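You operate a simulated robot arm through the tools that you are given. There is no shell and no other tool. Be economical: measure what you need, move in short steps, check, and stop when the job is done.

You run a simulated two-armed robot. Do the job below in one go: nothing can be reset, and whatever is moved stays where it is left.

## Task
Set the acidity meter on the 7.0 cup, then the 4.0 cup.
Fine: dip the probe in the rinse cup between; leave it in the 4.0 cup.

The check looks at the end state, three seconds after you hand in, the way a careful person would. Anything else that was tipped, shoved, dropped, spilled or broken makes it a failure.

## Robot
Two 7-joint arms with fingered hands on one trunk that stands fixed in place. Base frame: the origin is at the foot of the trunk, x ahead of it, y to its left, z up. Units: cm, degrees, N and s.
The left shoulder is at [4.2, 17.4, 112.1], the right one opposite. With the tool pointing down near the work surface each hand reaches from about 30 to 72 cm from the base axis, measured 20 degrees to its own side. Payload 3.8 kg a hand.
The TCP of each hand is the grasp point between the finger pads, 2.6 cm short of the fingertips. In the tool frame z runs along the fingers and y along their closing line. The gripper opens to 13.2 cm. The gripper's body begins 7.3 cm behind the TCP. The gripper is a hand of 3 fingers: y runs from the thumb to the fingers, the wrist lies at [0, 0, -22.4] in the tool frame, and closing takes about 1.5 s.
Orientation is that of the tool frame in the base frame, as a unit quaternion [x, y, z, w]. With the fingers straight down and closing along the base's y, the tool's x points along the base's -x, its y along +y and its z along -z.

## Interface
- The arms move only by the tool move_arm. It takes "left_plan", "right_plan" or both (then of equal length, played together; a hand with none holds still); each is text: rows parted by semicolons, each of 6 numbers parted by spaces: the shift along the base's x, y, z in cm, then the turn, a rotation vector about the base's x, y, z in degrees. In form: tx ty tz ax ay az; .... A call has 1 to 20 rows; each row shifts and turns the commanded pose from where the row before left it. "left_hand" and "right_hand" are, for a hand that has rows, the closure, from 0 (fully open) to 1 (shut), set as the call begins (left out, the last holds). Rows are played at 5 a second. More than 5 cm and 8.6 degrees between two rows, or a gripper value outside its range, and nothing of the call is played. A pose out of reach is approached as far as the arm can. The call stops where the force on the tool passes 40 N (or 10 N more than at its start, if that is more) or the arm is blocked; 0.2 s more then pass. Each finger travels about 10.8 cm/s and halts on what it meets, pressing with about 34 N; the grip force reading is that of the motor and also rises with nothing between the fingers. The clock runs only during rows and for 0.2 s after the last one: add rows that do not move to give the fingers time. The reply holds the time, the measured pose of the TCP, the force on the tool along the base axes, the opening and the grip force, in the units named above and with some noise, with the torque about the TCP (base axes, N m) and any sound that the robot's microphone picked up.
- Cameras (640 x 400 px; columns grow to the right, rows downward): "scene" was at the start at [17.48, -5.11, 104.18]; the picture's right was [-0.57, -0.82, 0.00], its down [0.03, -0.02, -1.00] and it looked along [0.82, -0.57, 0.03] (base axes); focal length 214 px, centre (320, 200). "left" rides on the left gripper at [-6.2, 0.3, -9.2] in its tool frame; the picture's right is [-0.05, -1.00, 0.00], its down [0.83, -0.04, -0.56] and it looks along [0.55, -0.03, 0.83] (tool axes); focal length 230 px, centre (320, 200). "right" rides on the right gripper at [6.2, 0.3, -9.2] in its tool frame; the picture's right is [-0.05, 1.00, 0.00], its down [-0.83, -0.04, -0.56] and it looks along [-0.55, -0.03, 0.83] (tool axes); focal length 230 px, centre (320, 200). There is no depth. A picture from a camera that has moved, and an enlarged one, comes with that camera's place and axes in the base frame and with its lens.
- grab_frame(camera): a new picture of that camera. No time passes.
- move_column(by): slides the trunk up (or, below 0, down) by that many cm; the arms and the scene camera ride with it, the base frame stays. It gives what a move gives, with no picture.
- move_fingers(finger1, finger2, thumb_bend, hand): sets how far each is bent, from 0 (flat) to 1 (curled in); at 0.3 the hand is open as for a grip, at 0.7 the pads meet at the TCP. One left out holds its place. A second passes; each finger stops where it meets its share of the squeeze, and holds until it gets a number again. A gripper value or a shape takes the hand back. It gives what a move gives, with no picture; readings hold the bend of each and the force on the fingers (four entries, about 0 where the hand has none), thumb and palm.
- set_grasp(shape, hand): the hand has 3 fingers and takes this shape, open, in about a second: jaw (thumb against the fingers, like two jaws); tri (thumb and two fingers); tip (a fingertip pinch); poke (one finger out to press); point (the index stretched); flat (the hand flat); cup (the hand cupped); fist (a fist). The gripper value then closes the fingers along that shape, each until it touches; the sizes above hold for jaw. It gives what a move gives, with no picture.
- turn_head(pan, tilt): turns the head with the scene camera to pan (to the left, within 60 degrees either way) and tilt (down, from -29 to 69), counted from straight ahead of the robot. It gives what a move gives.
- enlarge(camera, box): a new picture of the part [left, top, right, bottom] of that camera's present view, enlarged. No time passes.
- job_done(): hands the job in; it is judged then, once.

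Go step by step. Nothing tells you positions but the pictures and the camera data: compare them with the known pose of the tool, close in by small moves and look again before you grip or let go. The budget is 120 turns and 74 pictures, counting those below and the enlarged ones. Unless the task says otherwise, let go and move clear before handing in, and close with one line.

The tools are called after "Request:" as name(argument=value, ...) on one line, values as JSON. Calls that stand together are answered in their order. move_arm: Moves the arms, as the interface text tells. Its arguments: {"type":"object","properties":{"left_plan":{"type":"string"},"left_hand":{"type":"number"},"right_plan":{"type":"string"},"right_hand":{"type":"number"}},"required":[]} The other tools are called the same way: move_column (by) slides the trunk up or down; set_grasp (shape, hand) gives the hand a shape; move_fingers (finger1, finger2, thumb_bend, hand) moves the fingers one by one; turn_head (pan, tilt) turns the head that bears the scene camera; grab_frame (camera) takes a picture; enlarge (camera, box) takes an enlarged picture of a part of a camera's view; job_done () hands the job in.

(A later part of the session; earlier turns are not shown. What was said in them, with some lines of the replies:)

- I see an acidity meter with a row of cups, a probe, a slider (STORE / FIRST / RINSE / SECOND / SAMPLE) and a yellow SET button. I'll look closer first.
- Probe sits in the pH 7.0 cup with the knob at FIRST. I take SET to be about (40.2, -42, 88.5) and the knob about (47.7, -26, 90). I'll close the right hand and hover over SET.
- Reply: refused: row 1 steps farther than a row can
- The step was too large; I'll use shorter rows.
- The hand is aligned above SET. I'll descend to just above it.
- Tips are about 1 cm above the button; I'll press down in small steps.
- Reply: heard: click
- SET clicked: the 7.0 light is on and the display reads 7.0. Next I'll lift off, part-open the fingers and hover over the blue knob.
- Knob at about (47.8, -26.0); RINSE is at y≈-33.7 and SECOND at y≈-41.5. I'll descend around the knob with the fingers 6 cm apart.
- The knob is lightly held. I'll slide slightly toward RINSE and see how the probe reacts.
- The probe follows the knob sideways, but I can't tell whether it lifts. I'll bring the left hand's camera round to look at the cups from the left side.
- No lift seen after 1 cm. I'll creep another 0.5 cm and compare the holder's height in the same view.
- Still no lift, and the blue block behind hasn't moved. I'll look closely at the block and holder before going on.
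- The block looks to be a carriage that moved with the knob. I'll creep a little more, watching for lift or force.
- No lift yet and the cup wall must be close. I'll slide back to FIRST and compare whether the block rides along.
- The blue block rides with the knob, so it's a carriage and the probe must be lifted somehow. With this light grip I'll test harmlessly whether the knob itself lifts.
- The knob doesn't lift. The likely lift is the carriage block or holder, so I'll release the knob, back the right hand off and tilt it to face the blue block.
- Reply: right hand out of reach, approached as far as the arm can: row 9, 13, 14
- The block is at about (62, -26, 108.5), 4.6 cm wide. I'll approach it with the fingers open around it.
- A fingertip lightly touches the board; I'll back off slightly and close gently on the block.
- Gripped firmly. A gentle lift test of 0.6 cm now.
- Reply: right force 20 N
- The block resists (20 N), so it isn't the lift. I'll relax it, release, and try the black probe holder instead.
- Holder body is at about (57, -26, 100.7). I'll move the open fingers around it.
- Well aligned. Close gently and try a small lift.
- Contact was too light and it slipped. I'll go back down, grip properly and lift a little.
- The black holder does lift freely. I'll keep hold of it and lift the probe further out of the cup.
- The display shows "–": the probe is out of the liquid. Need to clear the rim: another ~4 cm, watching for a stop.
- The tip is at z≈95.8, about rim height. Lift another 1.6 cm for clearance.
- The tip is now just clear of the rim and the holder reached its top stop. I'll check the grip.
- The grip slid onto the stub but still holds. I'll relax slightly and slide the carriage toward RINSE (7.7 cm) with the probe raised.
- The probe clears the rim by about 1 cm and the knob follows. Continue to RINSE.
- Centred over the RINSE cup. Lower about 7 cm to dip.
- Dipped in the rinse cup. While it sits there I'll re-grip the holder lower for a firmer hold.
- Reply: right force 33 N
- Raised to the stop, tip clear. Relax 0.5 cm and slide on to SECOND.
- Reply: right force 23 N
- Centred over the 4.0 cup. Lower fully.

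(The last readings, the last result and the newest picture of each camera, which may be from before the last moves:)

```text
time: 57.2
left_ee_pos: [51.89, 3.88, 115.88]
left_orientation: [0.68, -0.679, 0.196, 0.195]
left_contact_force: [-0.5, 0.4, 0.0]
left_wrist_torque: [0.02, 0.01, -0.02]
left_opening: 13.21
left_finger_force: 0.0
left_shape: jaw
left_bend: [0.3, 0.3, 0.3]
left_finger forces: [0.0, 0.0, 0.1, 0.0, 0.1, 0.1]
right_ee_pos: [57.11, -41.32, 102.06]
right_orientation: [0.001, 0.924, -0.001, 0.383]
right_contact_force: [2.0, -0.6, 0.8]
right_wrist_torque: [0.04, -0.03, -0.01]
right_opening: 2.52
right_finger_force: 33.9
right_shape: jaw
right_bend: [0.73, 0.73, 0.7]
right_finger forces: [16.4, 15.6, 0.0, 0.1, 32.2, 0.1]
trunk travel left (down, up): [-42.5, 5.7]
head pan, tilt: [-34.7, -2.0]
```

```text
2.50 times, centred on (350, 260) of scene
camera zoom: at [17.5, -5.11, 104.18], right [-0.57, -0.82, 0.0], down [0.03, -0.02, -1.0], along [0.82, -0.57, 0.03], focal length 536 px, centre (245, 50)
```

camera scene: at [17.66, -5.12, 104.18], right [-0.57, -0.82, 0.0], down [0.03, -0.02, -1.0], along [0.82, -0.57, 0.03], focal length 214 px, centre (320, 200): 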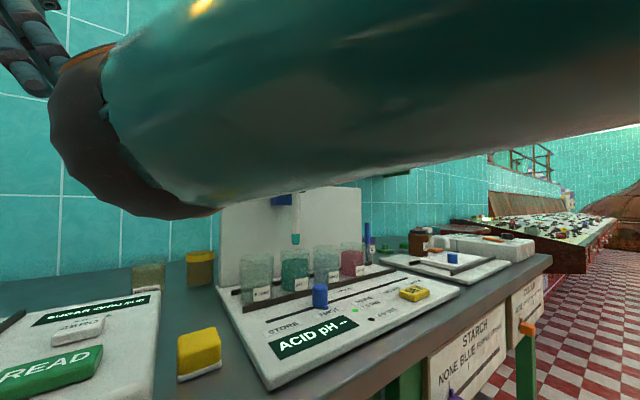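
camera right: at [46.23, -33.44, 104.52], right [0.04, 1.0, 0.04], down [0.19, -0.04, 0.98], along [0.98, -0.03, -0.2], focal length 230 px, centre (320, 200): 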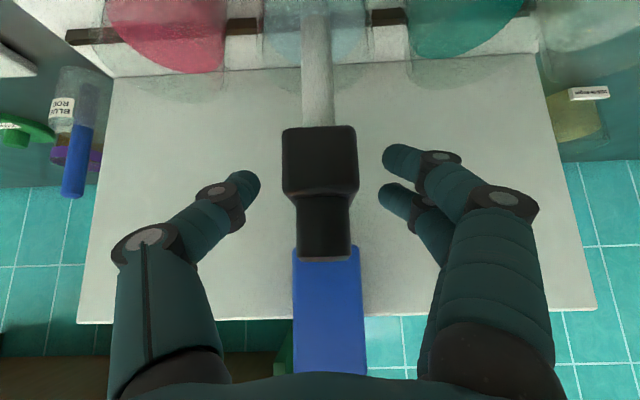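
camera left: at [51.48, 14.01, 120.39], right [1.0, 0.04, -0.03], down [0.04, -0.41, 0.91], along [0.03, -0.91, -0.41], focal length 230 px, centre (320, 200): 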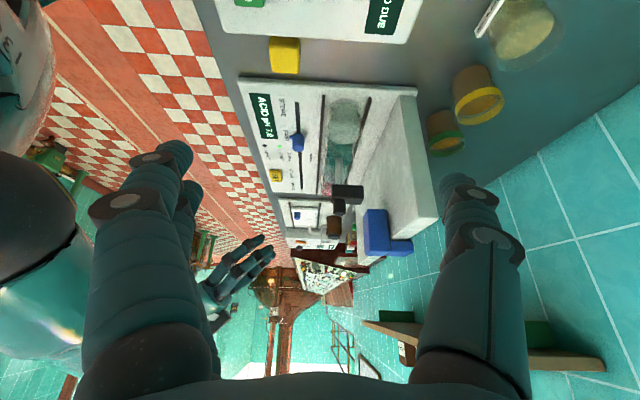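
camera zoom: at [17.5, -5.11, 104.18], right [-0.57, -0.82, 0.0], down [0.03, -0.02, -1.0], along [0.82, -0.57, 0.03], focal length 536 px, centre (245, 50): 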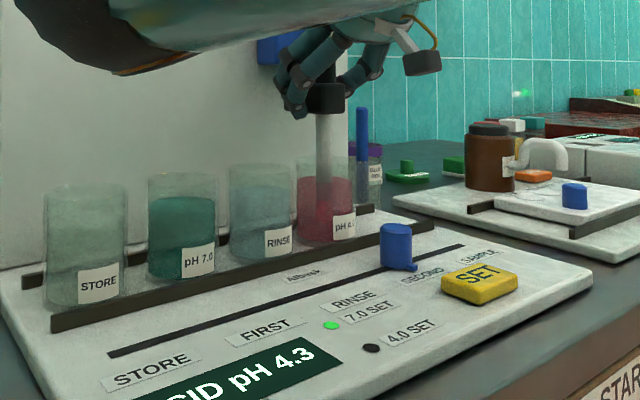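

Display reads 4.3 in the 4.0 cup. Release, back off and turn the hand down again, over SET.

Request:
move_arm(right_plan="0 0 0 0 0 0;0 0 0 0 0 0;0 0 0 0 0 0;-1 0 1 0 0 0;-2 0 2 0 0 0;-3 0 3 0 0 0;-3 0 2 0 0 0;-3 0 0 0 0 0;-2 0 0 0 8 0;-1.5 -0.4 0 0 8 0;-1.4 -0.4 0 0 8 0;0 0 0 0 8 0;0 0 0 0 8 0;0 0 0 0 5 0", right_hand=0.45)

Request:
move_arm(right_plan="0 0 -2 0 0 0;0 0 -2 0 0 0;0 0 -2 0 0 0;0 0 -2 0 0 0;0 0 -1.5 0 0 0;0 0 0 0 0 0;0 0 0 0 0 0", right_hand=1)

Request:
grab_frame(camera="right")

```text
time: 60.2
left_ee_pos: [51.81, 3.9, 115.89]
left_orientation: [-0.68, 0.68, -0.195, -0.195]
left_contact_force: [0.2, -0.4, 0.3]
left_wrist_torque: [0.01, -0.02, 0.01]
left_opening: 13.18
left_finger_force: 0.0
left_shape: jaw
left_bend: [0.3, 0.3, 0.3]
left_finger forces: [0.0, 0.0, 0.1, 0.0, 0.0, 0.0]
right_ee_pos: [40.19, -42.15, 110.09]
right_orientation: [0.002, 1.0, 0.0, -0.001]
right_contact_force: [1.0, -1.0, 0.2]
right_wrist_torque: [0.03, -0.03, 0.02]
right_opening: 7.21
right_finger_force: 0.1
right_shape: jaw
right_bend: [0.72, 0.72, 0.7]
right_finger forces: [0.0, 0.1, 0.1, 0.0, 0.1, 0.1]
trunk travel left (down, up): [-42.5, 5.7]
head pan, tilt: [-34.7, -2.0]
```

```text
time: 61.8
left_ee_pos: [51.82, 3.91, 115.83]
left_orientation: [-0.679, 0.68, -0.194, -0.195]
left_contact_force: [1.4, 0.7, -0.3]
left_wrist_torque: [-0.01, 0.01, 0.0]
left_opening: 13.18
left_finger_force: 0.0
left_shape: jaw
left_bend: [0.3, 0.3, 0.3]
left_finger forces: [0.1, 0.0, 0.0, 0.0, 0.0, 0.0]
right_ee_pos: [40.02, -42.16, 100.53]
right_orientation: [0.0, 1.0, -0.001, 0.0]
right_contact_force: [0.1, 0.4, -0.1]
right_wrist_torque: [-0.01, 0.0, 0.01]
right_opening: 0.0
right_finger_force: 33.4
right_shape: jaw
right_bend: [0.68, 0.68, 0.74]
right_finger forces: [0.0, 0.1, 0.0, 0.1, 0.0, 0.1]
trunk travel left (down, up): [-42.5, 5.7]
head pan, tilt: [-34.7, -2.0]
```

```text
10 pictures are left
camera right: at [34.06, -42.0, 109.78], right [0.05, 1.0, 0.0], down [0.83, -0.04, 0.56], along [0.55, -0.03, -0.83], focal length 230 px, centre (320, 200)
```

right: 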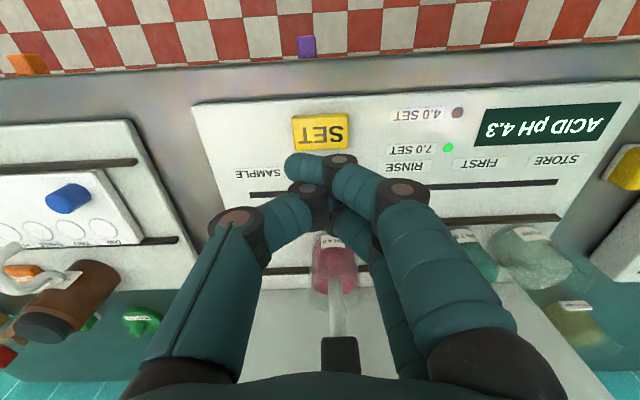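

Still 4.3, aligned over SET as before. Press down.

Request:
move_arm(right_plan="0 0 -2 0 0 0;0 0 -2 0 0 0;0 0 -2 0 0 0;0 0 -2 0 0 0;0 0 -1 0 0 0;0 0 -0.3 0 0 0;0 0 -0.2 0 0 0;0 0 -0.2 0 0 0;0 0 -0.2 0 0 0;0 0 -0.2 0 0 0")

Request:
enlarge(camera="scene", box=[260, 180, 440, 340])

```text
time: 64.0
left_ee_pos: [51.8, 3.91, 115.88]
left_orientation: [-0.679, 0.68, -0.195, -0.195]
left_contact_force: [-1.2, 0.2, -0.3]
left_wrist_torque: [-0.06, 0.01, 0.03]
left_opening: 13.17
left_finger_force: 0.0
left_shape: jaw
left_bend: [0.3, 0.3, 0.3]
left_finger forces: [0.1, 0.0, 0.1, 0.1, 0.1, 0.0]
right_ee_pos: [40.16, -42.27, 90.49]
right_orientation: [0.001, 1.0, -0.001, -0.001]
right_contact_force: [0.6, 0.4, 2.5]
right_wrist_torque: [-0.01, 0.0, -0.01]
right_opening: 0.0
right_finger_force: 34.7
right_shape: jaw
right_bend: [0.68, 0.68, 0.74]
right_finger forces: [0.0, 0.0, 0.1, 0.1, 0.1, 0.0]
trunk travel left (down, up): [-42.5, 5.7]
head pan, tilt: [-34.7, -2.0]
heard: click
```

```text
2.50 times, centred on (350, 260) of scene
camera zoom: at [17.47, -5.1, 104.19], right [-0.57, -0.82, 0.0], down [0.03, -0.02, -1.0], along [0.82, -0.57, 0.04], focal length 536 px, centre (245, 50)
```

zoom: 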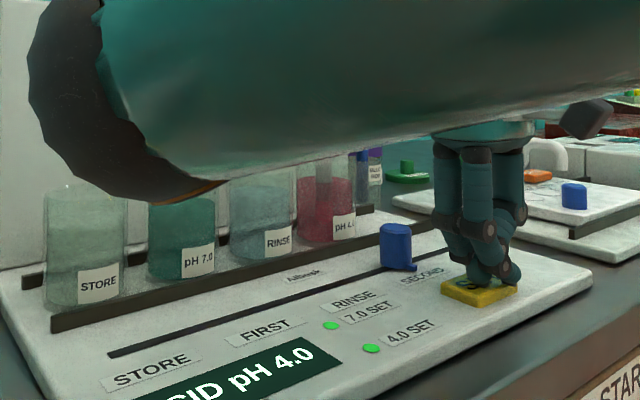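

Clicked: both lights are on and it reads pH 4.0. Lift straight clear and check once.

Request:
move_arm(right_plan="0 0 1 0 0 0;0 0 3 0 0 0;0 0 4 0 0 0;0 0 4 0 0 0;-3 0 4 0 0 0;-3 0 4 0 0 0;-3 0 4 0 0 0;0 0 0 0 0 0")

Request:
grab_frame(camera="scene")

Request:
enlarge(camera="scene", box=[240, 170, 440, 350])

```text
time: 65.8
left_ee_pos: [51.84, 3.84, 115.74]
left_orientation: [0.68, -0.679, 0.196, 0.194]
left_contact_force: [-0.6, 0.3, 0.2]
left_wrist_torque: [-0.02, 0.01, 0.02]
left_opening: 13.2
left_finger_force: 0.0
left_shape: jaw
left_bend: [0.3, 0.3, 0.3]
left_finger forces: [0.0, 0.1, 0.0, 0.0, 0.0, 0.1]
right_ee_pos: [31.11, -42.1, 114.35]
right_orientation: [0.0, 1.0, -0.001, -0.001]
right_contact_force: [0.8, 0.2, 0.2]
right_wrist_torque: [0.0, 0.01, -0.01]
right_opening: 0.0
right_finger_force: 33.9
right_shape: jaw
right_bend: [0.68, 0.68, 0.74]
right_finger forces: [0.0, 0.1, 0.0, 0.1, 0.0, 0.0]
trunk travel left (down, up): [-42.5, 5.7]
head pan, tilt: [-34.7, -2.0]
```

```text
8 pictures are left
camera scene: at [17.53, -5.11, 104.16], right [-0.57, -0.82, 0.0], down [0.03, -0.02, -1.0], along [0.82, -0.57, 0.03], focal length 214 px, centre (320, 200)
```

scene: 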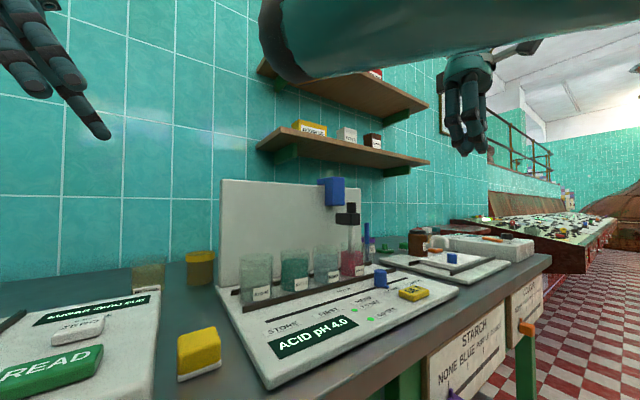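

```text
2.22 times, centred on (340, 260) of scene
camera zoom: at [17.53, -5.11, 104.16], right [-0.57, -0.82, 0.0], down [0.03, -0.02, -1.0], along [0.82, -0.57, 0.03], focal length 477 px, centre (276, 67)
```

zoom: 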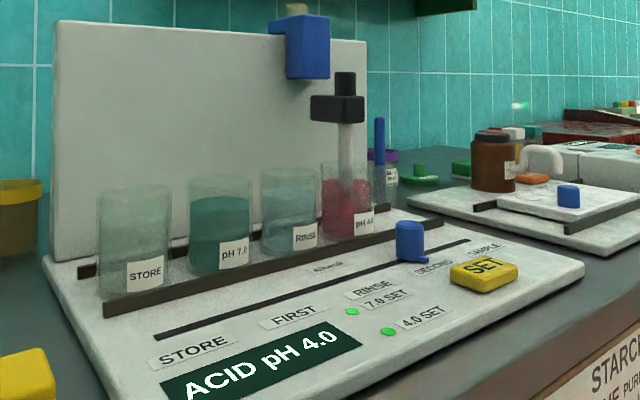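

Both SET lights are on, the display reads pH 4.0, the probe rests in the 4.0 cup, and all the cups are still standing in place. Handing in.

Request:
job_done()

```text
The job is handed in.
```

The meter is set on the 7.0 cup and then the 4.0 cup, with the probe dipped in the rinse cup in between and left standing in the 4.0 cup; both SET lights are on and the display reads pH 4.0.
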